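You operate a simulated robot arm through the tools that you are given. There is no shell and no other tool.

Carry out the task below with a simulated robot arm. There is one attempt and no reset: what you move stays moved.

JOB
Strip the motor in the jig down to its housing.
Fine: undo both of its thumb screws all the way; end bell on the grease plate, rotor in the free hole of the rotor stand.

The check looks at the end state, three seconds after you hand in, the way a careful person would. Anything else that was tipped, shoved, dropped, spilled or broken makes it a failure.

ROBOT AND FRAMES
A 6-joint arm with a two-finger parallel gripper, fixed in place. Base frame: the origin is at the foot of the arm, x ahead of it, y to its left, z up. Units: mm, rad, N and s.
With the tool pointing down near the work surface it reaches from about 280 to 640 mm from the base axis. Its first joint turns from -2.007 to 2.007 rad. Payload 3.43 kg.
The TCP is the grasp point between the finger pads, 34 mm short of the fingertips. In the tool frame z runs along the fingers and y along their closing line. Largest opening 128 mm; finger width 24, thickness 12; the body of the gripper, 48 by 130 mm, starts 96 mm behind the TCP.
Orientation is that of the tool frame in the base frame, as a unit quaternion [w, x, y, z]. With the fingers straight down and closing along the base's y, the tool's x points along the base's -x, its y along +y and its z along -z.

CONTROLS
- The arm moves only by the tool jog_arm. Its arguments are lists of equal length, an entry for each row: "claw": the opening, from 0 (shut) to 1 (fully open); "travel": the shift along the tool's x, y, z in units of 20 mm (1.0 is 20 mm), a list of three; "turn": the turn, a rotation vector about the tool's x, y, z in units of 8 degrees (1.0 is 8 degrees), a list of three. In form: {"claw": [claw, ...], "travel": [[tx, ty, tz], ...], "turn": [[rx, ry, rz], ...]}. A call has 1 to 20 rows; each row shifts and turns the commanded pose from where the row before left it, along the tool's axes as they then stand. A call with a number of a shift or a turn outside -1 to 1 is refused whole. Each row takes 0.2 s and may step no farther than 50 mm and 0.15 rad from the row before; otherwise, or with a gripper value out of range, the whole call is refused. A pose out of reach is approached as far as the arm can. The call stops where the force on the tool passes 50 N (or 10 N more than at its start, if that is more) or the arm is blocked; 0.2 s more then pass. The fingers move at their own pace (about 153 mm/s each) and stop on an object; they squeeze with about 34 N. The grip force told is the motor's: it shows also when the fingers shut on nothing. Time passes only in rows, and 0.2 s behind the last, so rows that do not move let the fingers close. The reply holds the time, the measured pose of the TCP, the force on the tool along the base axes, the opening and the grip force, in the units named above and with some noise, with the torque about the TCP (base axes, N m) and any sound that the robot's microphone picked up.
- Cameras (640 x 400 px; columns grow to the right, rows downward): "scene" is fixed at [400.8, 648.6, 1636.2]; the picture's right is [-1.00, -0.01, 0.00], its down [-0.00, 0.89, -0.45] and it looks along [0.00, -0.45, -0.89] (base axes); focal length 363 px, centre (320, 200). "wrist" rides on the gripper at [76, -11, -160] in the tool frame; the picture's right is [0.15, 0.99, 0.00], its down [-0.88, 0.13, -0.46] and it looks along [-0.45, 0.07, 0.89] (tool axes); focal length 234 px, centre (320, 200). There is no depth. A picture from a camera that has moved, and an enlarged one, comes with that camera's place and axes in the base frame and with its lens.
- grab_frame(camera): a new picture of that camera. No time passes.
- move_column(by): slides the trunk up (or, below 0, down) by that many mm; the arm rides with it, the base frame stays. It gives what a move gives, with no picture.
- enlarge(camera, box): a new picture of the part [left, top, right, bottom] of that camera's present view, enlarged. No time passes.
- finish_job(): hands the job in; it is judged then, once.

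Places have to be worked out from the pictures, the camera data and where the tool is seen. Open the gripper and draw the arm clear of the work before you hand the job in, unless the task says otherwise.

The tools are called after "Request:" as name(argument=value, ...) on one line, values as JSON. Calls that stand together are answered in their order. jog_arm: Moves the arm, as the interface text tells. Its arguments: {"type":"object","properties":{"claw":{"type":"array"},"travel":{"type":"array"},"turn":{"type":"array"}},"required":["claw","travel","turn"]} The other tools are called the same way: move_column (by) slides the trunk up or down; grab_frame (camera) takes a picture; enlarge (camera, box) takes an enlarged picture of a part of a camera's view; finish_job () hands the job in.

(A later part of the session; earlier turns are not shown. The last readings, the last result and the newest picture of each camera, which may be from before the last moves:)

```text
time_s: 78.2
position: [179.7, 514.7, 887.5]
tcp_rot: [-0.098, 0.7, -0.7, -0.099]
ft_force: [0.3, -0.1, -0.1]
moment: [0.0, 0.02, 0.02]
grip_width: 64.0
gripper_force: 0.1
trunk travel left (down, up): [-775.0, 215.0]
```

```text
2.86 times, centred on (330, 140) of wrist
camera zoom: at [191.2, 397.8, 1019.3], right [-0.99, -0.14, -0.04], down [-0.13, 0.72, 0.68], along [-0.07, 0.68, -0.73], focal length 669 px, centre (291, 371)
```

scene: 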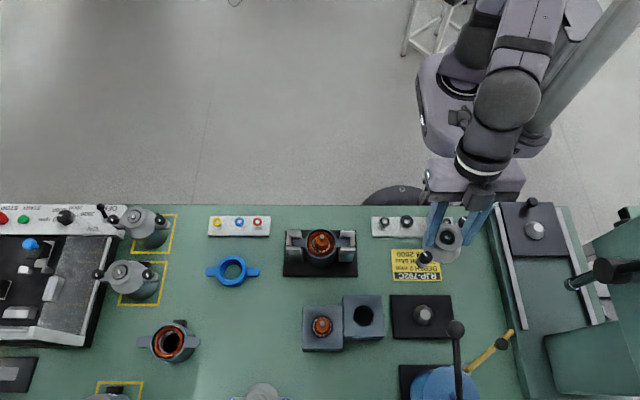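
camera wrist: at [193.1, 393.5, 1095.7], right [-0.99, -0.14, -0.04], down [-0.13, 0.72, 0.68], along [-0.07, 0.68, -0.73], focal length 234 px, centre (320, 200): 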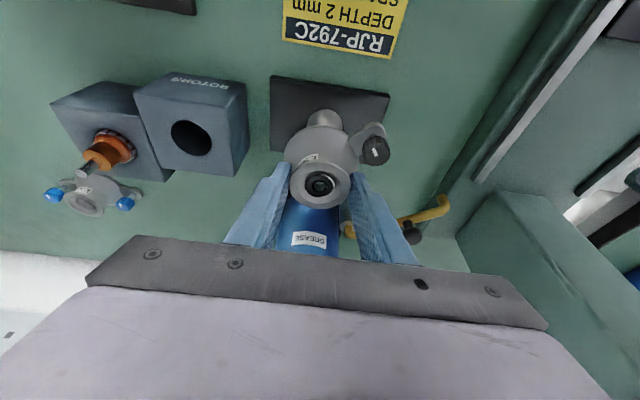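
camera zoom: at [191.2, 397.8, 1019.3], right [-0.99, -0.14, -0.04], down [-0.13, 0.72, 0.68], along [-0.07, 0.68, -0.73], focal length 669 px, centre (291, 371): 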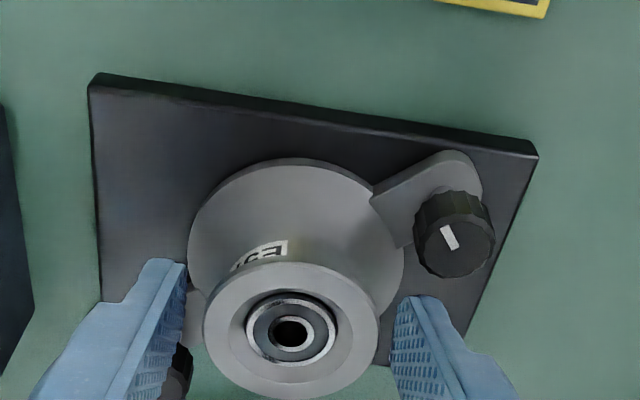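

The bell stayed put, seated on the plate. I withdraw back along the tool axis (up and away from the lever).

Request:
jog_arm(claw=[0.5, 0.5, 0.5, 0.5, 0.5, 0.5, 0.5, 0.5], travel=[[0, 0, -0.5], [0, 0, -0.8], [0, 0, -1], [0, 0, -1], [0, 0, -1], [0, 0, -1], [0, 0, -1], [0, 0, -1]], turn=[[0, 0, 0], [0, 0, 0], [0, 0, 0], [0, 0, 0], [0, 0, 0], [0, 0, 0], [0, 0, 0], [0, 0, 0]])

Request:
grab_frame(camera="wrist")

Request:
enlarge(camera="scene", box=[375, 270, 475, 350])

Request:
enlarge(camera="scene", box=[280, 222, 360, 272])

Request:
enlarge(camera="scene", box=[295, 285, 391, 360])

```text
time_s: 80.0
position: [179.3, 476.4, 1027.3]
tcp_rot: [-0.099, 0.7, -0.7, -0.099]
ft_force: [0.6, 0.3, 0.8]
moment: [-0.01, -0.03, 0.02]
grip_width: 64.1
gripper_force: 0.1
trunk travel left (down, up): [-775.0, 215.0]
```

```text
taken
camera wrist: at [190.9, 358.8, 1159.6], right [-0.99, -0.14, -0.04], down [-0.13, 0.72, 0.68], along [-0.07, 0.68, -0.73], focal length 234 px, centre (320, 200)
```

wrist: 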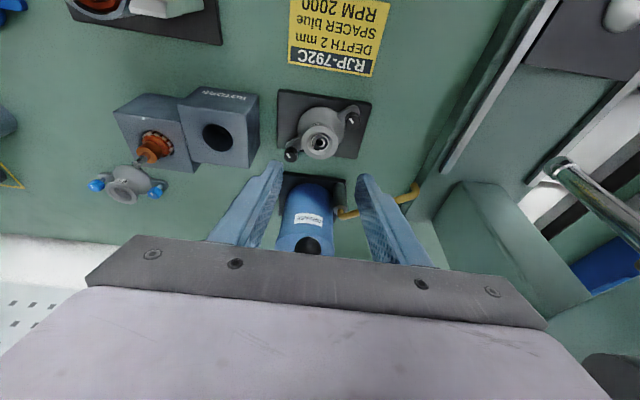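

```text
5.00 times, centred on (425, 310) of scene
camera zoom: at [400.8, 648.6, 1636.2], right [-1.0, -0.01, 0.0], down [0.0, 0.89, -0.45], along [0.0, -0.45, -0.89], focal length 1814 px, centre (-205, -350)
```

zoom: 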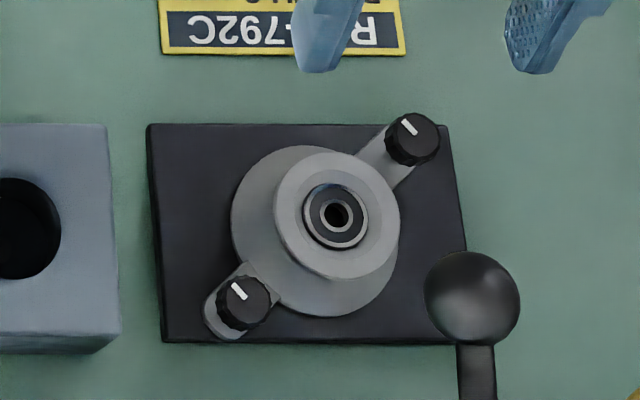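

```text
8.00 times, centred on (320, 247) of scene
camera zoom: at [400.8, 648.6, 1636.2], right [-1.0, -0.01, 0.0], down [0.0, 0.89, -0.45], along [0.0, -0.45, -0.89], focal length 2902 px, centre (320, -176)
```

zoom: 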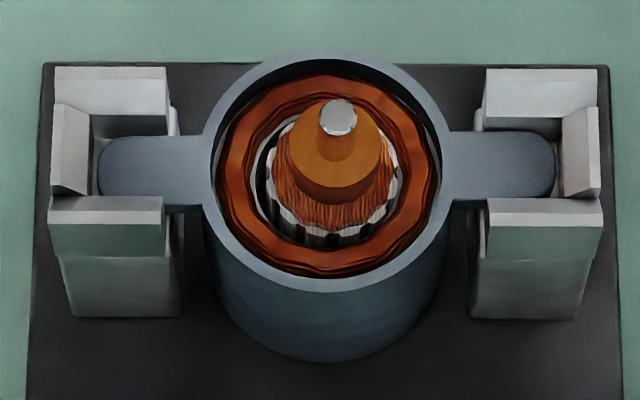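

```text
5.33 times, centred on (343, 322) of scene
camera zoom: at [400.8, 648.6, 1636.2], right [-1.0, -0.01, 0.0], down [0.0, 0.89, -0.45], along [0.0, -0.45, -0.89], focal length 1935 px, centre (197, -453)
```

zoom: 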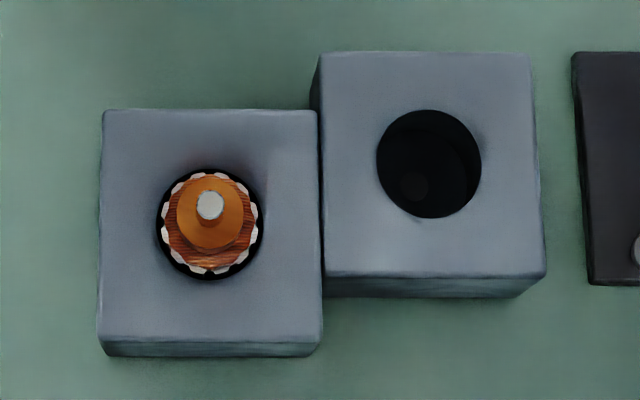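

The bell sits level on the plate. Now the rotor: I move the tool to the −y side of the motor, keeping the lean, to view the exposed rotor and shaft.

Request:
jog_arm(claw=[0.5, 0.5, 0.5, 0.5, 0.5, 0.5, 0.5, 0.5, 0.5, 0.5, 0.5], travel=[[0.638, -0.995, -0.183], [0.638, -0.995, -0.183], [0.638, -0.995, -0.183], [0.638, -0.995, -0.183], [0.638, -0.995, -0.183], [0.638, -0.995, -0.183], [0.638, -0.995, -0.183], [0.638, -0.995, -0.183], [0.638, -0.995, -0.183], [0.638, -0.995, -0.183], [0.638, -0.995, -0.183]], turn=[[0, 0, 0], [0, 0, 0], [0, 0, 0], [0, 0, 0], [0, 0, 0], [0, 0, 0], [0, 0, 0], [0, 0, 0], [0, 0, 0], [0, 0, 0], [0, 0, 0]])

Request:
grab_frame(camera="wrist")

Request:
enlarge(camera="wrist", box=[260, 130, 380, 230])

```text
time_s: 82.3
position: [399.8, 327.7, 1027.3]
tcp_rot: [0.1, -0.699, 0.701, 0.099]
ft_force: [-0.1, -0.7, 0.8]
moment: [0.02, 0.02, -0.01]
grip_width: 64.0
gripper_force: 0.1
trunk travel left (down, up): [-775.0, 215.0]
```

```text
taken
camera wrist: at [411.1, 210.8, 1159.1], right [-0.99, -0.14, -0.04], down [-0.13, 0.72, 0.68], along [-0.07, 0.68, -0.73], focal length 234 px, centre (320, 200)
```

wrist: 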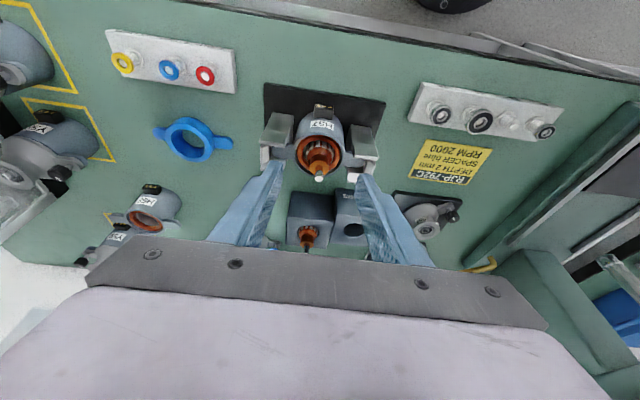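

```text
4.00 times, centred on (320, 180) of wrist
camera zoom: at [411.1, 210.8, 1159.1], right [-0.99, -0.14, -0.04], down [-0.13, 0.72, 0.68], along [-0.07, 0.68, -0.73], focal length 937 px, centre (320, 280)
```

zoom: 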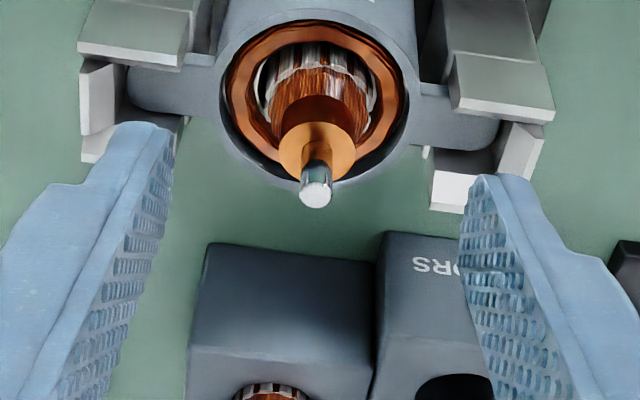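

The shaft (10 mm, ~17 mm long) and commutator (24 mm, z≈899–912) are clearly visible; the rotor leans ~2.5 mm toward −x. I make the tool vertical, closing along x, move over the rotor, and check alignment.

Request:
jog_arm(claw=[0.4, 0.4, 0.4, 0.4, 0.4, 0.4], travel=[[0, 0, 0], [0, 0, 0], [-0.85, 0.06, 0], [-0.85, 0, 0], [-0.85, 0, 0], [0, 0, 0.9]], turn=[[0, 1, 0], [0, 1, 0], [0, 0, 0], [0, 0, 0], [0, 0, 0], [0, 0, 0]])

Request:
enlarge(camera="wrist", box=[240, 100, 400, 200])

Request:
enlarge(camera="scene", box=[280, 202, 360, 262])

```text
time_s: 83.8
position: [396.5, 379.5, 1009.4]
tcp_rot: [-0.001, -0.707, 0.707, -0.001]
ft_force: [-0.9, 0.1, -0.1]
moment: [-0.03, -0.03, 0.06]
grip_width: 50.9
gripper_force: 0.1
trunk travel left (down, up): [-775.0, 215.0]
```

```text
4.00 times, centred on (320, 150) of wrist
camera zoom: at [407.8, 303.7, 1168.5], right [-0.99, -0.15, 0.0], down [-0.13, 0.88, 0.46], along [-0.07, 0.45, -0.89], focal length 937 px, centre (320, 400)
```

zoom: 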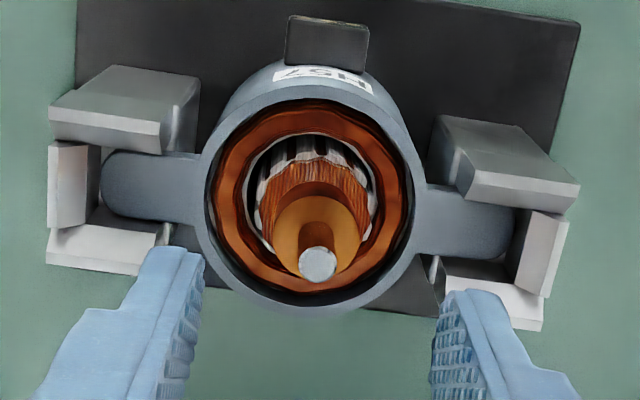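

```text
6.67 times, centred on (320, 232) of scene
camera zoom: at [400.8, 648.6, 1636.2], right [-1.0, -0.01, 0.0], down [0.0, 0.89, -0.45], along [0.0, -0.45, -0.89], focal length 2418 px, centre (320, -13)
```

zoom: 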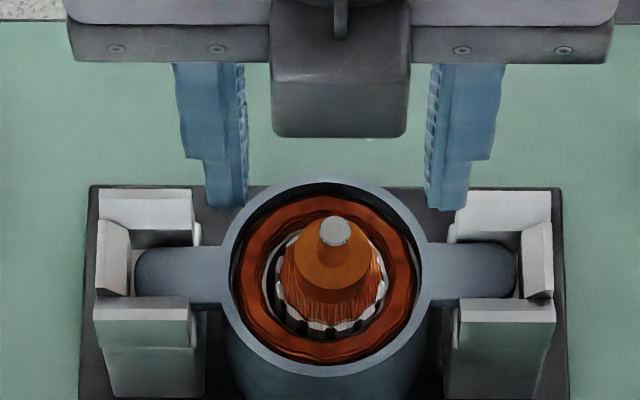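

Aligned in x; the rotor's axis is about 2–3 mm toward +y. I shift +2 mm in y, descend to bring the tips near the shaft tip's height, and look again.

Request:
jog_arm(claw=[0.36, 0.36, 0.36, 0.36], travel=[[-0.1, 0, 0.7], [0, 0, 0.8], [0, 0, 0.8], [0, 0, 0.2]], turn=[[0, 0, 0], [0, 0, 0], [0, 0, 0], [0, 0, 0]])

Request:
enlarge(camera="wrist", box=[240, 110, 400, 210])

Request:
enlarge(camera="scene", box=[280, 202, 360, 262])

```text
time_s: 84.8
position: [396.5, 382.6, 959.1]
tcp_rot: [-0.001, 0.707, -0.707, -0.001]
ft_force: [0.7, 0.9, 0.0]
moment: [-0.03, -0.01, -0.04]
grip_width: 46.3
gripper_force: 0.0
trunk travel left (down, up): [-775.0, 215.0]
```

```text
4.00 times, centred on (320, 160) of wrist
camera zoom: at [408.0, 306.0, 1117.7], right [-0.99, -0.15, 0.0], down [-0.13, 0.88, 0.46], along [-0.07, 0.45, -0.89], focal length 937 px, centre (320, 360)
```

zoom: 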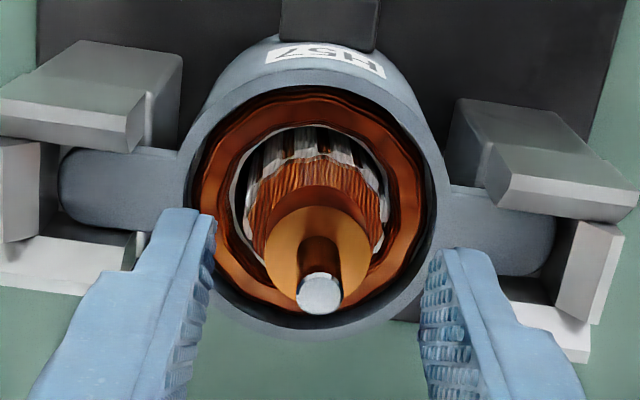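

```text
6.67 times, centred on (320, 232) of scene
camera zoom: at [400.8, 648.6, 1636.2], right [-1.0, -0.01, 0.0], down [0.0, 0.89, -0.45], along [0.0, -0.45, -0.89], focal length 2418 px, centre (320, -13)
```

zoom: 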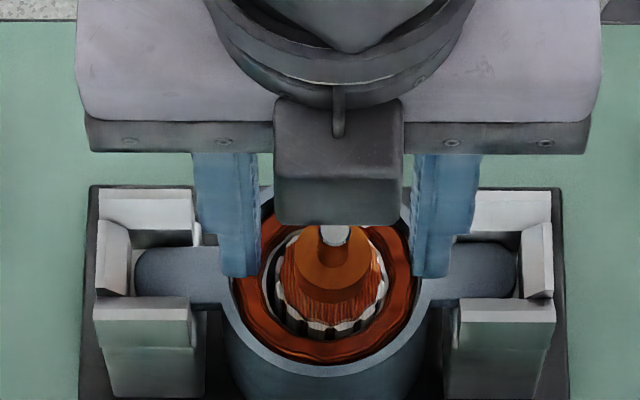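

The commutator centre is on the tool axis. I descend 23 mm with a 46 mm opening (tips ≈ z 902, still above the housing rim) and check.

Request:
jog_arm(claw=[0.34, 0.34, 0.34, 0.34], travel=[[0, 0, 0.4], [0, 0, 0.4], [0, 0, 0.35], [0, 0, 0]], turn=[[0, 0, 0], [0, 0, 0], [0, 0, 0], [0, 0, 0]])

Request:
enlarge(camera="wrist", box=[240, 110, 400, 210])

Request:
enlarge(camera="scene", box=[280, 202, 360, 262])

```text
time_s: 85.8
position: [397.0, 382.1, 938.5]
tcp_rot: [0.0, -0.707, 0.707, 0.0]
ft_force: [0.6, 0.4, -0.1]
moment: [0.02, 0.02, 0.02]
grip_width: 43.6
gripper_force: 0.0
trunk travel left (down, up): [-775.0, 215.0]
```

```text
4.00 times, centred on (320, 160) of wrist
camera zoom: at [408.2, 305.5, 1096.3], right [-0.99, -0.15, 0.0], down [-0.13, 0.88, 0.46], along [-0.07, 0.45, -0.89], focal length 937 px, centre (320, 360)
```

zoom: 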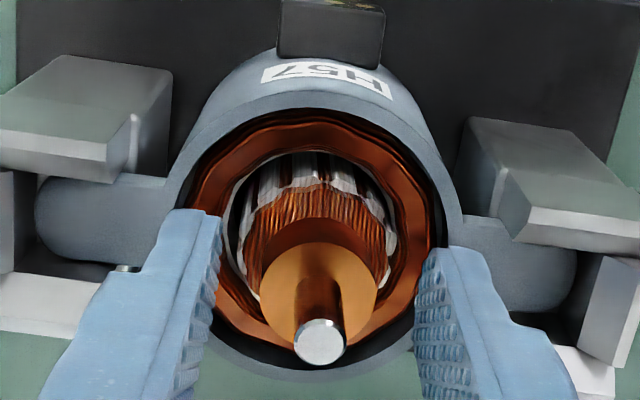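

```text
6.67 times, centred on (320, 232) of scene
camera zoom: at [400.8, 648.6, 1636.2], right [-1.0, -0.01, 0.0], down [0.0, 0.89, -0.45], along [0.0, -0.45, -0.89], focal length 2418 px, centre (320, -13)
```

zoom: 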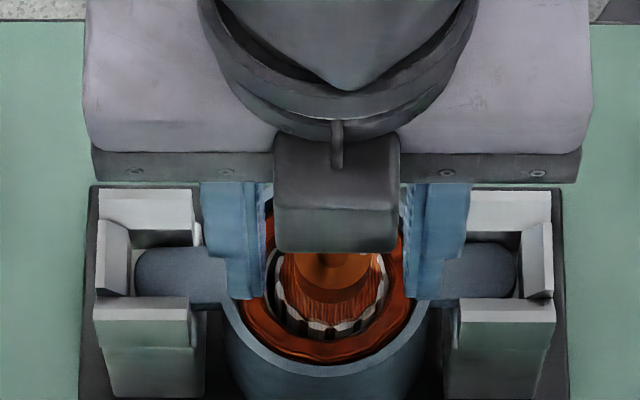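

The commutator's top is about 5 mm above the fingertips. I lower 5 mm more and close on the commutator.

Request:
jog_arm(claw=[0.34, 0.34], travel=[[0, 0, 0.13], [0, 0, 0.13]], turn=[[0, 0, 0], [0, 0, 0]])

Request:
jog_arm(claw=[0.25, 0.1, 0.1], travel=[[0, 0, 0], [0, 0, 0], [0, 0, 0]], turn=[[0, 0, 0], [0, 0, 0], [0, 0, 0]])

Request:
enlarge(camera="wrist", box=[240, 110, 400, 210])

```text
time_s: 86.3
position: [397.1, 381.5, 931.3]
tcp_rot: [0.001, -0.707, 0.707, 0.0]
ft_force: [-0.3, 0.0, 0.2]
moment: [-0.02, 0.0, 0.0]
grip_width: 43.7
gripper_force: 0.1
trunk travel left (down, up): [-775.0, 215.0]
```

```text
time_s: 87.2
position: [398.3, 382.2, 936.7]
tcp_rot: [0.005, -0.707, 0.707, 0.001]
ft_force: [5.0, -0.8, 27.8]
moment: [-0.06, -0.53, 0.0]
grip_width: 24.2
gripper_force: 34.1
trunk travel left (down, up): [-775.0, 215.0]
```

```text
4.00 times, centred on (320, 160) of wrist
camera zoom: at [408.6, 303.5, 1094.9], right [-0.99, -0.15, -0.01], down [-0.13, 0.88, 0.46], along [-0.06, 0.46, -0.89], focal length 937 px, centre (320, 360)
```

zoom: 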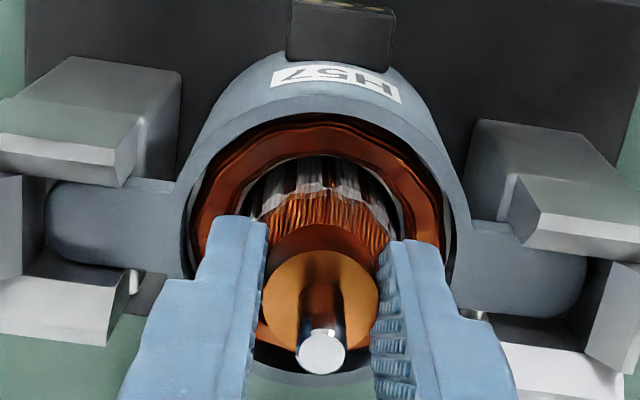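

The grip is on the commutator (24.2 mm) but the tips press on the windings with ~28 N, so I ease up 4 mm to relieve that and re-read.

Request:
jog_arm(claw=[0.1, 0.1, 0.1], travel=[[0, 0, -0.1], [0, 0, -0.1], [0, 0, 0]], turn=[[0, 0, 0], [0, 0, 0], [0, 0, 0]])

Request:
enlarge(camera="wrist", box=[240, 110, 400, 210])

```text
time_s: 88.0
position: [398.2, 381.1, 935.9]
tcp_rot: [-0.001, 0.708, -0.707, -0.001]
ft_force: [7.9, 0.9, 16.6]
moment: [0.13, -0.78, 0.03]
grip_width: 24.0
gripper_force: 33.5
trunk travel left (down, up): [-775.0, 215.0]
```

```text
4.00 times, centred on (320, 160) of wrist
camera zoom: at [409.4, 304.6, 1095.4], right [-0.99, -0.15, 0.0], down [-0.13, 0.88, 0.46], along [-0.07, 0.45, -0.89], focal length 937 px, centre (320, 360)
```

zoom: 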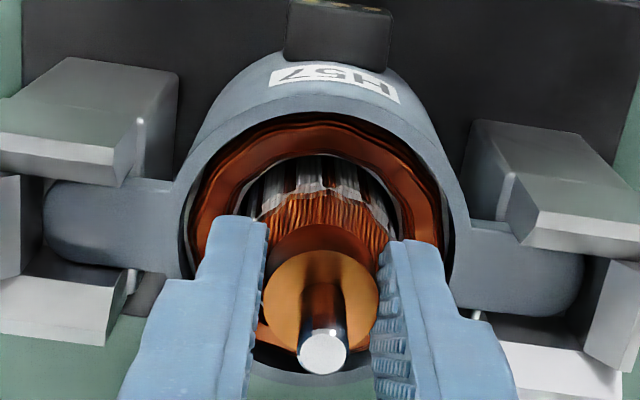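

Down to 16.6 N. I ease up another 3 mm, which should begin to unload it fully.

Request:
jog_arm(claw=[0.1, 0.1, 0.1], travel=[[0, 0, -0.1], [0, 0, -0.1], [0, 0, 0]], turn=[[0, 0, 0], [0, 0, 0], [0, 0, 0]])

Request:
enlarge(camera="wrist", box=[240, 110, 400, 210])

```text
time_s: 88.8
position: [397.2, 381.0, 936.7]
tcp_rot: [0.004, 0.707, -0.707, 0.0]
ft_force: [3.3, -0.1, -1.7]
moment: [0.01, -0.25, -0.01]
grip_width: 23.4
gripper_force: 34.1
trunk travel left (down, up): [-775.0, 215.0]
```

```text
4.00 times, centred on (320, 160) of wrist
camera zoom: at [409.4, 305.2, 1097.0], right [-0.99, -0.15, 0.01], down [-0.13, 0.88, 0.45], along [-0.07, 0.45, -0.89], focal length 937 px, centre (320, 360)
```

zoom: 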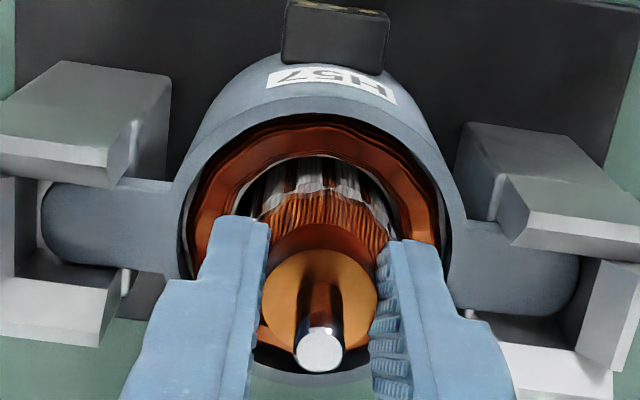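

Load is now about zero vertically. I lift 10 mm slowly and check that the rotor comes along without dragging the housing.

Request:
jog_arm(claw=[0.1, 0.1, 0.1, 0.1, 0.1], travel=[[0, 0, -0.13], [0, 0, -0.13], [0, 0, -0.13], [0, 0, -0.13], [0, 0, 0]], turn=[[0, 0, 0], [0, 0, 0], [0, 0, 0], [0, 0, 0], [0, 0, 0]])

Request:
enlarge(camera="wrist", box=[240, 110, 400, 210])

Request:
enlarge(camera="scene", box=[280, 202, 360, 262])

```text
time_s: 90.0
position: [399.4, 381.9, 950.5]
tcp_rot: [0.001, 0.708, -0.707, 0.0]
ft_force: [-0.5, -1.2, -2.7]
moment: [-0.07, 0.04, -0.01]
grip_width: 23.5
gripper_force: 33.7
trunk travel left (down, up): [-775.0, 215.0]
```

```text
4.00 times, centred on (320, 160) of wrist
camera zoom: at [410.6, 305.6, 1109.0], right [-0.99, -0.15, 0.0], down [-0.13, 0.88, 0.46], along [-0.07, 0.45, -0.89], focal length 937 px, centre (320, 360)
```

zoom: 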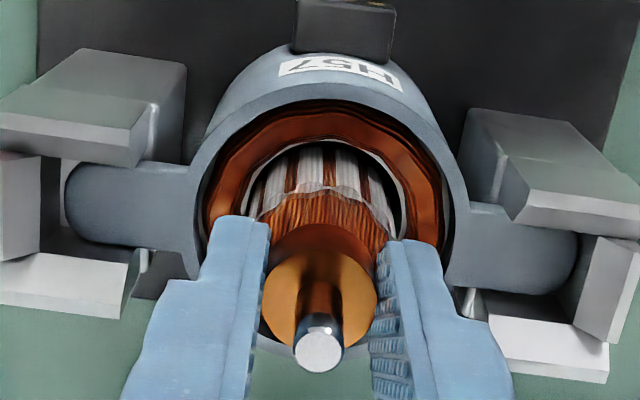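

```text
6.67 times, centred on (320, 232) of scene
camera zoom: at [400.8, 648.6, 1636.2], right [-1.0, -0.01, 0.0], down [0.0, 0.89, -0.45], along [0.0, -0.45, -0.89], focal length 2418 px, centre (320, -13)
```

zoom: 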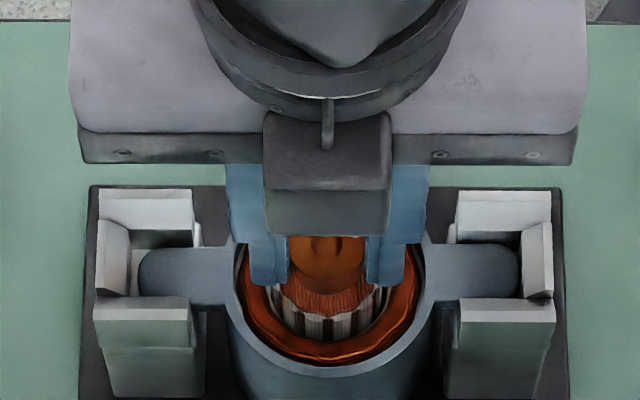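

The rotor is rising (weight ~2.7 N). I lift 100 mm more straight up.

Request:
jog_arm(claw=[0.1, 0.1, 0.1, 0.1, 0.1, 0.1, 0.1, 0.1, 0.1, 0.1, 0.1, 0.1, 0.1, 0.1], travel=[[0, 0, -0.4], [0, 0, -0.4], [0, 0, -0.4], [0, 0, -0.4], [0, 0, -0.4], [0, 0, -0.4], [0, 0, -0.4], [0, 0, -0.4], [0, 0, -0.4], [0, 0, -0.4], [0, 0, -0.4], [0, 0, -0.4], [0, 0, -0.2], [0, 0, 0]], turn=[[0, 0, 0], [0, 0, 0], [0, 0, 0], [0, 0, 0], [0, 0, 0], [0, 0, 0], [0, 0, 0], [0, 0, 0], [0, 0, 0], [0, 0, 0], [0, 0, 0], [0, 0, 0], [0, 0, 0], [0, 0, 0]])

Request:
enlarge(camera="wrist", box=[240, 90, 400, 210])

Request:
enlarge(camera="scene", box=[270, 182, 370, 262])

```text
time_s: 93.0
position: [400.0, 381.6, 1049.5]
tcp_rot: [0.0, 0.707, -0.707, 0.0]
ft_force: [-0.5, 0.9, -2.9]
moment: [0.01, -0.02, 0.0]
grip_width: 23.4
gripper_force: 34.0
trunk travel left (down, up): [-775.0, 215.0]
```

```text
3.33 times, centred on (320, 150) of wrist
camera zoom: at [410.8, 305.2, 1209.3], right [-0.99, -0.15, 0.0], down [-0.13, 0.88, 0.46], along [-0.07, 0.45, -0.89], focal length 781 px, centre (320, 367)
```

zoom: 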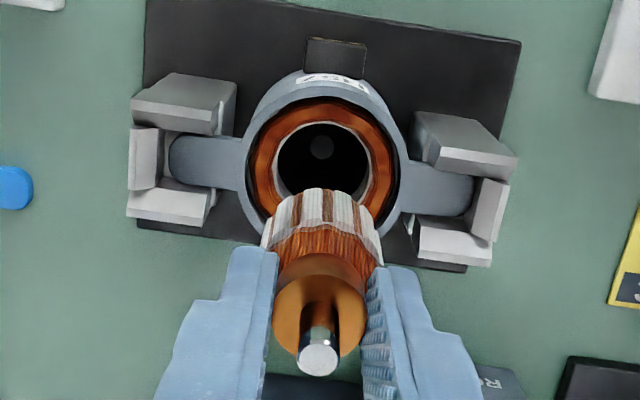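

```text
5.00 times, centred on (320, 222) of scene
camera zoom: at [400.8, 648.6, 1636.2], right [-1.0, -0.01, 0.0], down [0.0, 0.89, -0.45], along [0.0, -0.45, -0.89], focal length 1814 px, centre (320, 90)
```

zoom: 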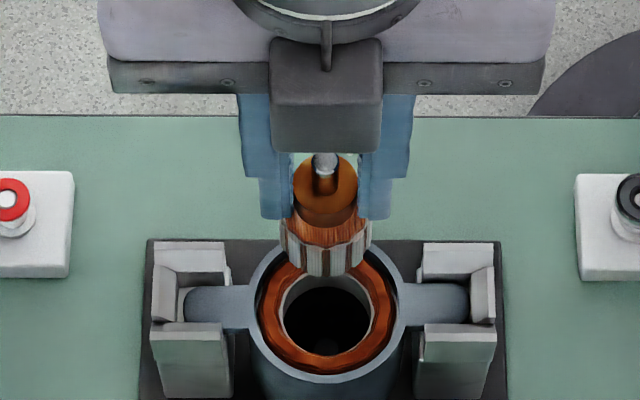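

The rotor hangs free and vertical. I carry it toward the free hole near (314, 529) at this height and then measure alignment.

Request:
jog_arm(claw=[0.1, 0.1, 0.1, 0.1, 0.1, 0.1, 0.1, 0.1, 0.1], travel=[[-0.918, 0.5375, 0], [-0.918, 0.5375, 0], [-0.918, 0.5375, 0], [-0.918, 0.5375, 0], [-0.918, 0.5375, 0], [-0.918, 0.5375, 0], [-0.918, 0.5375, 0], [-0.918, 0.5375, 0], [0, 0, 0]], turn=[[0, 0, 0], [0, 0, 0], [0, 0, 0], [0, 0, 0], [0, 0, 0], [0, 0, 0], [0, 0, 0], [0, 0, 0], [0, 0, 0]])

Request:
grab_frame(camera="wrist")

Request:
enlarge(camera="wrist", box=[240, 70, 400, 210])

Request:
enlarge(camera="scene", box=[295, 260, 391, 350])

```text
time_s: 95.0
position: [303.0, 512.6, 1042.7]
tcp_rot: [0.0, -0.707, 0.708, -0.001]
ft_force: [0.3, -0.4, -2.0]
moment: [0.04, 0.02, 0.03]
grip_width: 23.3
gripper_force: 34.0
out of reach, approached as far as the arm can: row 7, 8
trunk travel left (down, up): [-775.0, 215.0]
```

```text
taken
camera wrist: at [313.8, 436.8, 1202.7], right [-0.99, -0.15, 0.0], down [-0.13, 0.88, 0.46], along [-0.07, 0.45, -0.89], focal length 234 px, centre (320, 200)
```

wrist: 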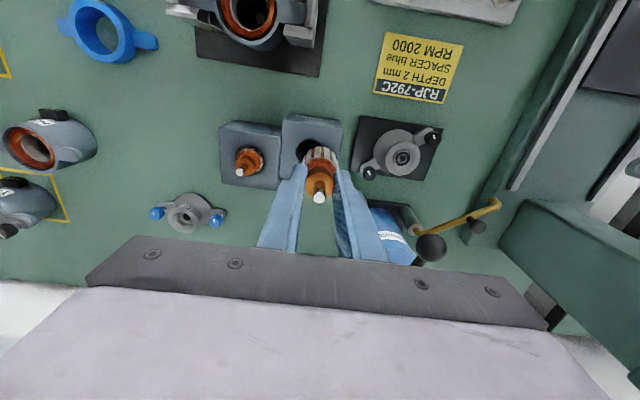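

```text
2.86 times, centred on (320, 140) of wrist
camera zoom: at [313.8, 436.8, 1202.7], right [-0.99, -0.15, 0.0], down [-0.13, 0.88, 0.46], along [-0.07, 0.45, -0.89], focal length 669 px, centre (320, 371)
```

zoom: 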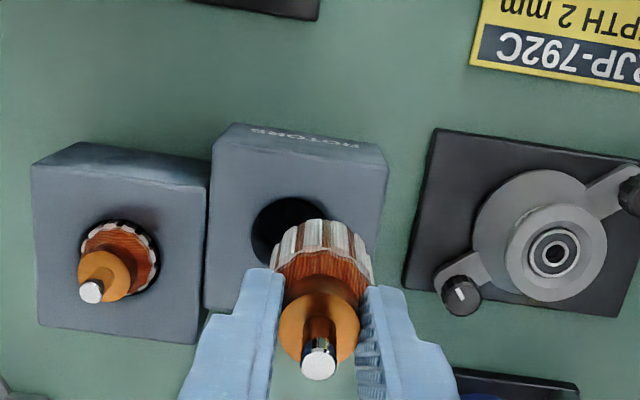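

```text
4.44 times, centred on (343, 305) of scene
camera zoom: at [400.8, 648.6, 1636.2], right [-1.0, -0.01, 0.0], down [0.0, 0.89, -0.45], along [0.0, -0.45, -0.89], focal length 1612 px, centre (218, -267)
```

zoom: 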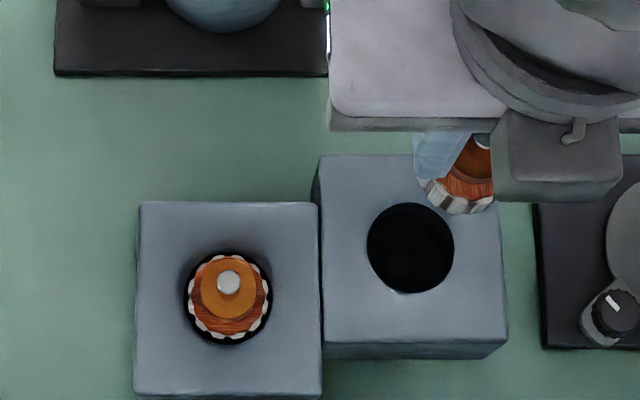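

The arm ran out of reach at this height (stopped near (303, 513)). I look at the arm's posture to decide how to use the trunk for more reach.

Request:
grab_frame(camera="scene")

Request:
jog_arm(claw=[0.1, 0.1], travel=[[0, 0, 0], [0, 0, 0]], turn=[[0, 0, 0], [0, 0, 0]])

```text
taken
```

scene: 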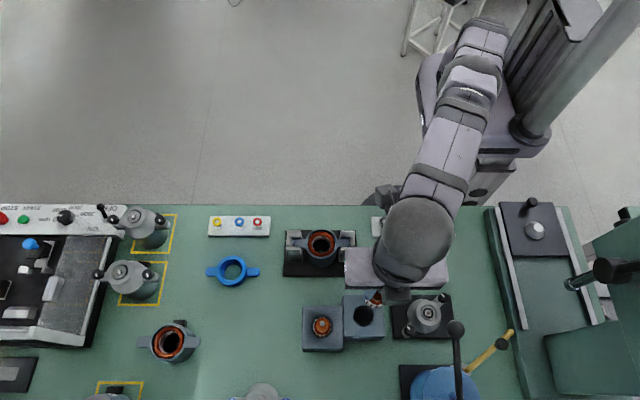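

```text
time_s: 95.5
position: [303.3, 513.1, 1044.4]
tcp_rot: [0.0, -0.707, 0.708, 0.0]
ft_force: [0.2, -0.1, -1.6]
moment: [-0.01, 0.03, 0.03]
grip_width: 23.4
gripper_force: 33.9
trunk travel left (down, up): [-775.0, 215.0]
```

The arm is stretched with its wrist well above the shoulder, so raising the trunk should give more reach at working height. I raise the trunk 120 mm (the rotor just rises), then jog back down 120 mm.

Request:
move_column(by=120)

Request:
jog_arm(claw=[0.1, 0.1, 0.1, 0.1, 0.1, 0.1, 0.1, 0.1, 0.1, 0.1, 0.1], travel=[[0, 0, 0.6], [0, 0, 0.6], [0, 0, 0.6], [0, 0, 0.6], [0, 0, 0.6], [0, 0, 0.6], [0, 0, 0.6], [0, 0, 0.6], [0, 0, 0.6], [0, 0, 0.6], [0, 0, 0]], turn=[[0, 0, 0], [0, 0, 0], [0, 0, 0], [0, 0, 0], [0, 0, 0], [0, 0, 0], [0, 0, 0], [0, 0, 0], [0, 0, 0], [0, 0, 0], [0, 0, 0]])

```text
time_s: 97.0
position: [303.5, 514.1, 1163.0]
tcp_rot: [0.0, 0.708, -0.707, 0.0]
ft_force: [-0.3, 0.8, -2.8]
moment: [-0.03, 0.0, -0.01]
grip_width: 23.1
gripper_force: 34.3
trunk travel left (down, up): [-895.0, 95.0]
```

```text
time_s: 99.5
position: [303.3, 513.2, 1041.5]
tcp_rot: [0.0, -0.707, 0.707, 0.0]
ft_force: [0.3, 0.3, -2.3]
moment: [-0.04, 0.01, -0.02]
grip_width: 23.5
gripper_force: 34.3
trunk travel left (down, up): [-895.0, 95.0]
```

Now I move out to about (314, 529) over the free hole and look.

Request:
jog_arm(claw=[0.1, 0.1, 0.1], travel=[[-0.4, -0.27, 0], [-0.4, -0.27, 0], [0, 0, 0]], turn=[[0, 0, 0], [0, 0, 0], [0, 0, 0]])

Request:
enlarge(camera="wrist", box=[240, 90, 400, 210])

Request:
enlarge(camera="scene", box=[295, 270, 391, 350])

```text
time_s: 100.2
position: [314.0, 528.8, 1041.6]
tcp_rot: [0.0, 0.707, -0.707, 0.0]
ft_force: [-0.4, 0.1, -2.1]
moment: [-0.01, 0.03, -0.01]
grip_width: 23.6
gripper_force: 33.8
trunk travel left (down, up): [-895.0, 95.0]
```

```text
3.33 times, centred on (320, 150) of wrist
camera zoom: at [324.8, 453.0, 1201.7], right [-0.99, -0.15, 0.0], down [-0.13, 0.88, 0.46], along [-0.07, 0.45, -0.89], focal length 781 px, centre (320, 367)
```

zoom: 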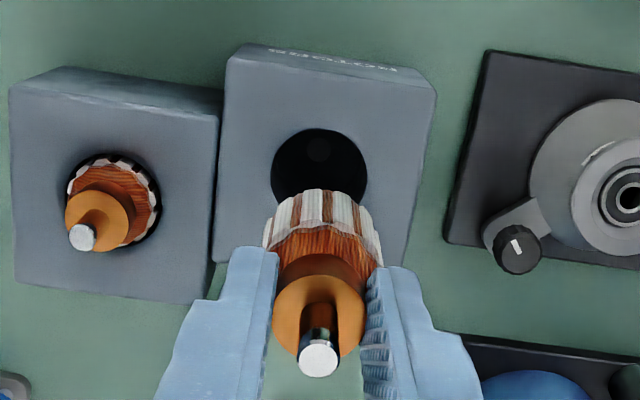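

```text
5.00 times, centred on (343, 310) of scene
camera zoom: at [400.8, 648.6, 1636.2], right [-1.0, -0.01, 0.0], down [0.0, 0.89, -0.45], along [0.0, -0.45, -0.89], focal length 1814 px, centre (205, -350)
```

zoom: 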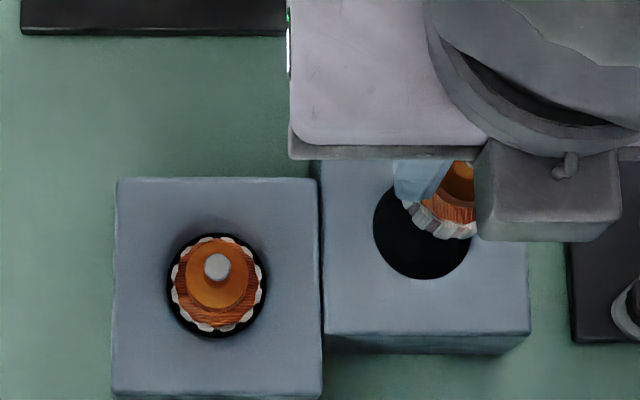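

The hole appears roughly below the rotor, possibly 1–3 mm toward −y. I lower 48 mm (rotor bottom still just above the stand) so the parallax shrinks, and look again.

Request:
jog_arm(claw=[0.1, 0.1, 0.1, 0.1, 0.1, 0.1, 0.1], travel=[[0.07, 0, 0.4], [0, 0, 0.4], [0, 0, 0.4], [0, 0, 0.4], [0, 0, 0.4], [0, 0, 0.4], [0, 0, 0]], turn=[[0, 0, 0], [0, 0, 0], [0, 0, 0], [0, 0, 0], [0, 0, 0], [0, 0, 0], [0, 0, 0]])

Request:
enlarge(camera="wrist", box=[240, 90, 400, 210])

Request:
enlarge(camera="scene", box=[327, 280, 391, 340])

```text
time_s: 101.8
position: [312.9, 528.5, 994.4]
tcp_rot: [0.0, 0.707, -0.707, 0.001]
ft_force: [0.0, -1.0, -2.4]
moment: [-0.05, -0.01, -0.04]
grip_width: 23.3
gripper_force: 33.7
trunk travel left (down, up): [-895.0, 95.0]
```

```text
3.33 times, centred on (320, 150) of wrist
camera zoom: at [323.9, 451.3, 1153.9], right [-0.99, -0.15, 0.0], down [-0.13, 0.88, 0.46], along [-0.07, 0.45, -0.89], focal length 781 px, centre (320, 367)
```

zoom: 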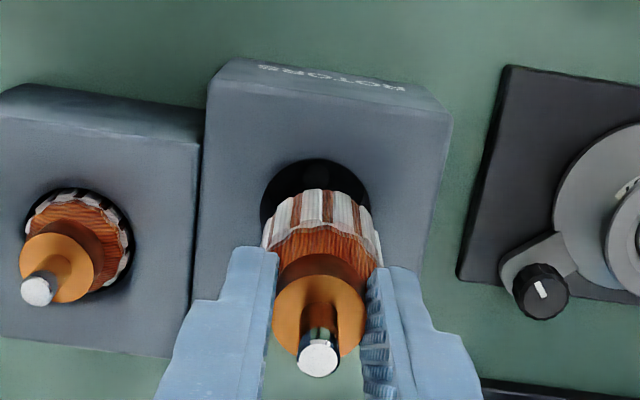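

```text
6.67 times, centred on (359, 310) of scene
camera zoom: at [400.8, 648.6, 1636.2], right [-1.0, -0.01, 0.0], down [0.0, 0.89, -0.45], along [0.0, -0.45, -0.89], focal length 2418 px, centre (60, -533)
```

zoom: 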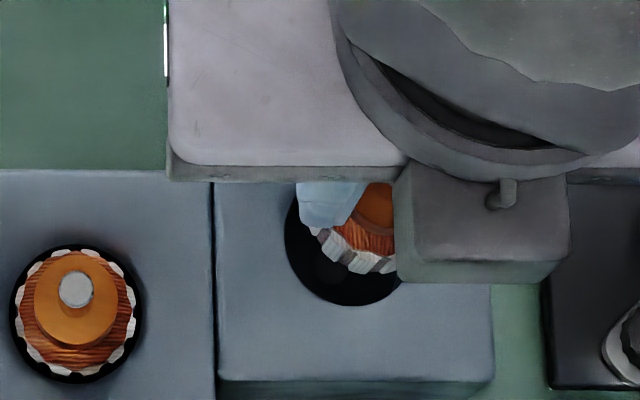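

Comparing both views, the rotor needs roughly +1.3 mm in x and slightly −y. I apply that and lower 30 mm, so the core's lower edge is just above the hole rim and the alignment can be judged directly.

Request:
jog_arm(claw=[0.1, 0.1, 0.1, 0.1, 0.1, 0.1, 0.1], travel=[[0.035, -0.065, 0], [0, 0, 0.3], [0, 0, 0.3], [0, 0, 0.3], [0, 0, 0.3], [0, 0, 0.3], [0, 0, 0]], turn=[[0, 0, 0], [0, 0, 0], [0, 0, 0], [0, 0, 0], [0, 0, 0], [0, 0, 0], [0, 0, 0]])

Request:
enlarge(camera="wrist", box=[270, 110, 370, 185])

Request:
enlarge(camera="scene", box=[339, 295, 387, 335])

```text
time_s: 103.5
position: [315.5, 527.4, 963.9]
tcp_rot: [0.0, -0.707, 0.707, 0.0]
ft_force: [0.0, 0.4, -2.6]
moment: [0.0, 0.0, 0.0]
grip_width: 23.5
gripper_force: 33.7
trunk travel left (down, up): [-895.0, 95.0]
```

```text
5.33 times, centred on (320, 148) of wrist
camera zoom: at [326.2, 451.4, 1124.7], right [-0.99, -0.15, 0.0], down [-0.13, 0.88, 0.46], along [-0.07, 0.45, -0.89], focal length 1249 px, centre (320, 480)
```

zoom: 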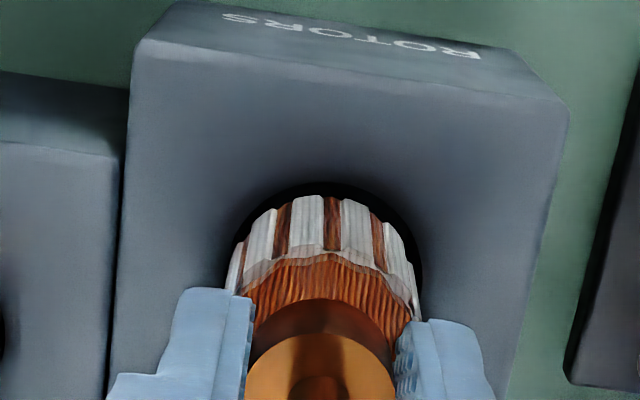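

```text
10.00 times, centred on (363, 315) of scene
camera zoom: at [400.8, 648.6, 1636.2], right [-1.0, -0.01, 0.0], down [0.0, 0.89, -0.45], along [0.0, -0.45, -0.89], focal length 3628 px, centre (-110, -950)
```

zoom: 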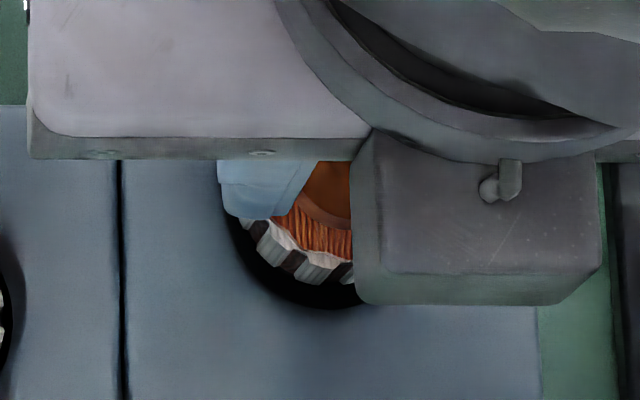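

Both views show the core nearly concentric with the hole (disagreeing within ±1 mm). I shift +0.8 mm in y, lower 6 mm and check force and gaps.

Request:
jog_arm(claw=[0.1, 0.1, 0.1, 0.1, 0.1], travel=[[-0.04, 0, 0], [0, 0, 0.1], [0, 0, 0.1], [0, 0, 0.1], [0, 0, 0]], turn=[[0, 0, 0], [0, 0, 0], [0, 0, 0], [0, 0, 0], [0, 0, 0]])

Request:
enlarge(camera="wrist", box=[280, 120, 360, 180])

Request:
enlarge(camera="scene", box=[351, 300, 383, 330])

```text
time_s: 104.7
position: [314.1, 527.9, 958.3]
tcp_rot: [0.0, -0.707, 0.707, 0.0]
ft_force: [0.6, -0.5, -2.6]
moment: [0.06, 0.0, 0.0]
grip_width: 23.2
gripper_force: 33.7
trunk travel left (down, up): [-895.0, 95.0]
```

```text
6.67 times, centred on (320, 150) of wrist
camera zoom: at [325.9, 452.2, 1117.3], right [-0.99, -0.15, 0.0], down [-0.13, 0.88, 0.46], along [-0.07, 0.45, -0.89], focal length 1561 px, centre (320, 533)
```

zoom: 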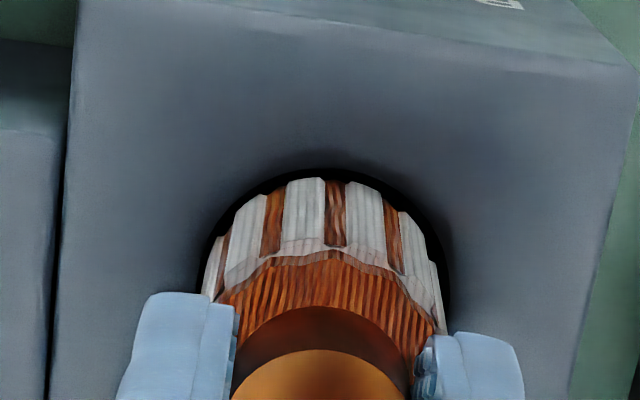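

```text
13.33 times, centred on (367, 315) of scene
camera zoom: at [400.8, 648.6, 1636.2], right [-1.0, -0.01, 0.0], down [0.0, 0.89, -0.45], along [0.0, -0.45, -0.89], focal length 4837 px, centre (-307, -1333)
```

zoom: 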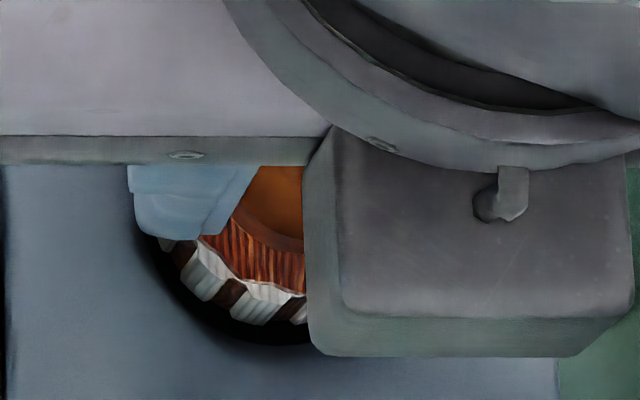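

Gaps look even within about ±0.7 mm. I lower 4 mm more, checking for contact.

Request:
jog_arm(claw=[0.1, 0.1, 0.1, 0.1], travel=[[0, 0, 0.1], [0, 0, 0.1], [0, 0, 0.05], [0, 0, 0]], turn=[[0, 0, 0], [0, 0, 0], [0, 0, 0], [0, 0, 0]])

Request:
enlarge(camera="wrist", box=[280, 120, 360, 180])

Request:
enlarge(camera="scene", box=[351, 300, 383, 330])

```text
time_s: 105.7
position: [314.5, 527.8, 954.9]
tcp_rot: [0.0, -0.707, 0.707, 0.0]
ft_force: [0.6, -0.5, -3.4]
moment: [-0.03, -0.02, 0.02]
grip_width: 23.1
gripper_force: 33.8
trunk travel left (down, up): [-895.0, 95.0]
```

```text
6.67 times, centred on (320, 150) of wrist
camera zoom: at [325.5, 451.5, 1114.1], right [-0.99, -0.15, 0.0], down [-0.13, 0.88, 0.46], along [-0.07, 0.45, -0.89], focal length 1561 px, centre (320, 533)
```

zoom: 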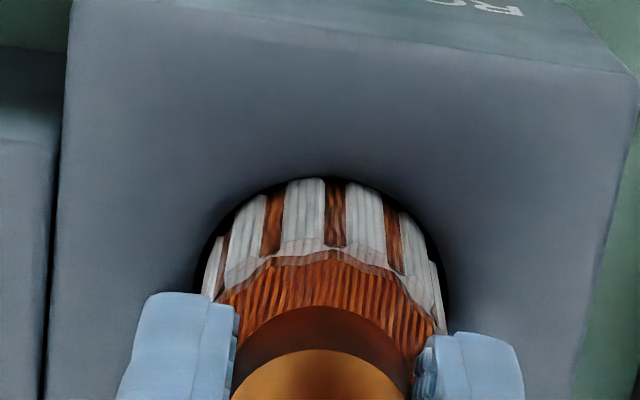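

```text
13.33 times, centred on (367, 315) of scene
camera zoom: at [400.8, 648.6, 1636.2], right [-1.0, -0.01, 0.0], down [0.0, 0.89, -0.45], along [0.0, -0.45, -0.89], focal length 4837 px, centre (-307, -1333)
```

zoom: 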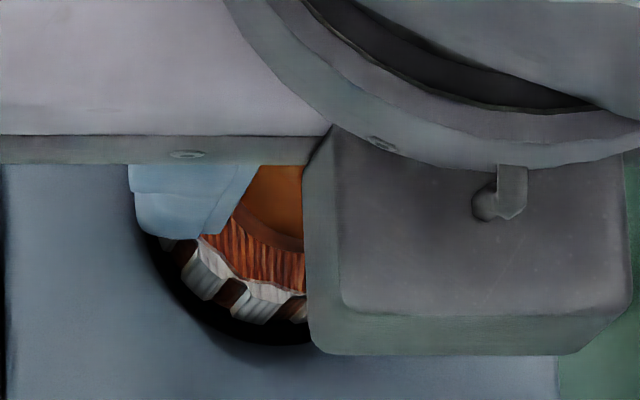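

The gap on the −y side has nearly closed while +y remains ~2.7 mm, so I shift +1 mm in y and lower another 4 mm.

Request:
jog_arm(claw=[0.1, 0.1, 0.1, 0.1], travel=[[-0.05, 0, 0], [0, 0, 0.1], [0, 0, 0.1], [0, 0, 0]], turn=[[0, 0, 0], [0, 0, 0], [0, 0, 0], [0, 0, 0]])

Request:
enlarge(camera="wrist", box=[280, 120, 360, 180])

Request:
enlarge(camera="scene", box=[351, 300, 383, 330])

```text
time_s: 106.7
position: [313.2, 528.7, 950.8]
tcp_rot: [0.0, -0.707, 0.707, 0.001]
ft_force: [0.0, 0.3, -2.6]
moment: [0.01, -0.02, 0.01]
grip_width: 23.5
gripper_force: 34.0
trunk travel left (down, up): [-895.0, 95.0]
```

```text
6.67 times, centred on (320, 150) of wrist
camera zoom: at [325.6, 452.5, 1109.9], right [-0.99, -0.15, 0.0], down [-0.13, 0.88, 0.46], along [-0.07, 0.45, -0.89], focal length 1561 px, centre (320, 533)
```

zoom: 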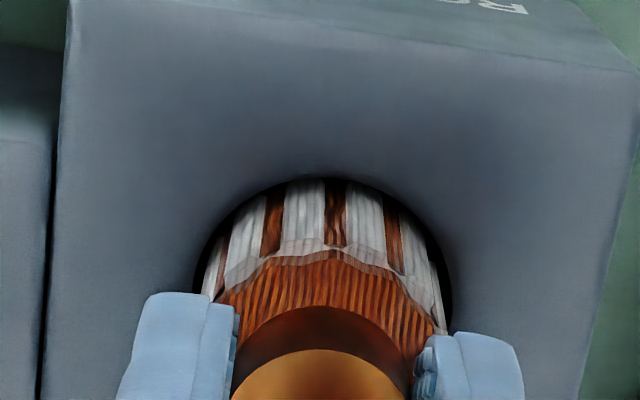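

```text
13.33 times, centred on (367, 315) of scene
camera zoom: at [400.8, 648.6, 1636.2], right [-1.0, -0.01, 0.0], down [0.0, 0.89, -0.45], along [0.0, -0.45, -0.89], focal length 4837 px, centre (-307, -1333)
```

zoom: 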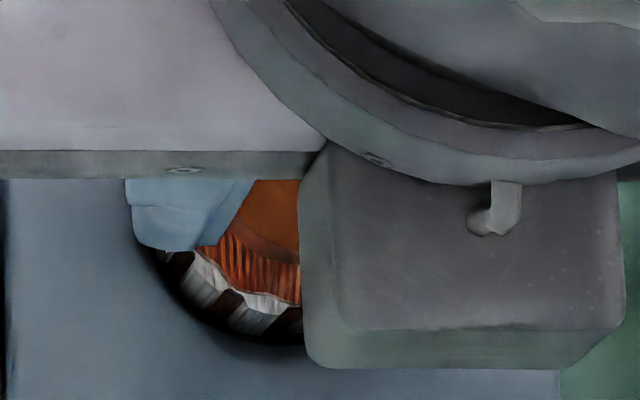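

The core is entering the hole with no contact force. I continue down 10 mm in small steps.

Request:
jog_arm(claw=[0.1, 0.1, 0.1, 0.1, 0.1], travel=[[0, 0, 0.1], [0, 0, 0.1], [0, 0, 0.1], [0, 0, 0.1], [0, 0, 0]], turn=[[0, 0, 0], [0, 0, 0], [0, 0, 0], [0, 0, 0], [0, 0, 0]])

Request:
enlarge(camera="wrist", box=[280, 120, 360, 180])

Request:
enlarge(camera="scene", box=[351, 300, 383, 330])

```text
time_s: 107.8
position: [316.0, 528.4, 941.8]
tcp_rot: [0.0, 0.707, -0.707, 0.0]
ft_force: [0.6, -0.2, -2.1]
moment: [-0.01, -0.03, -0.02]
grip_width: 23.4
gripper_force: 34.0
trunk travel left (down, up): [-895.0, 95.0]
```

```text
6.67 times, centred on (320, 150) of wrist
camera zoom: at [326.9, 452.5, 1101.0], right [-0.99, -0.15, 0.0], down [-0.13, 0.88, 0.46], along [-0.07, 0.45, -0.89], focal length 1561 px, centre (320, 533)
```

zoom: 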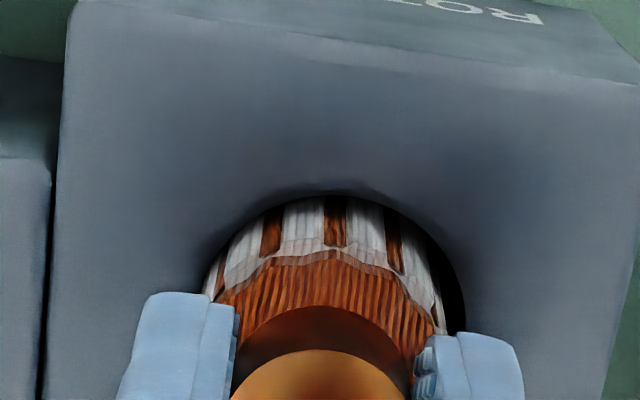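

```text
13.33 times, centred on (367, 315) of scene
camera zoom: at [400.8, 648.6, 1636.2], right [-1.0, -0.01, 0.0], down [0.0, 0.89, -0.45], along [0.0, -0.45, -0.89], focal length 4837 px, centre (-307, -1333)
```

zoom: 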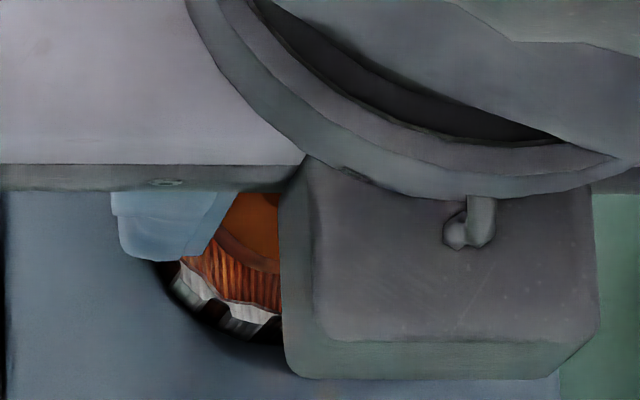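

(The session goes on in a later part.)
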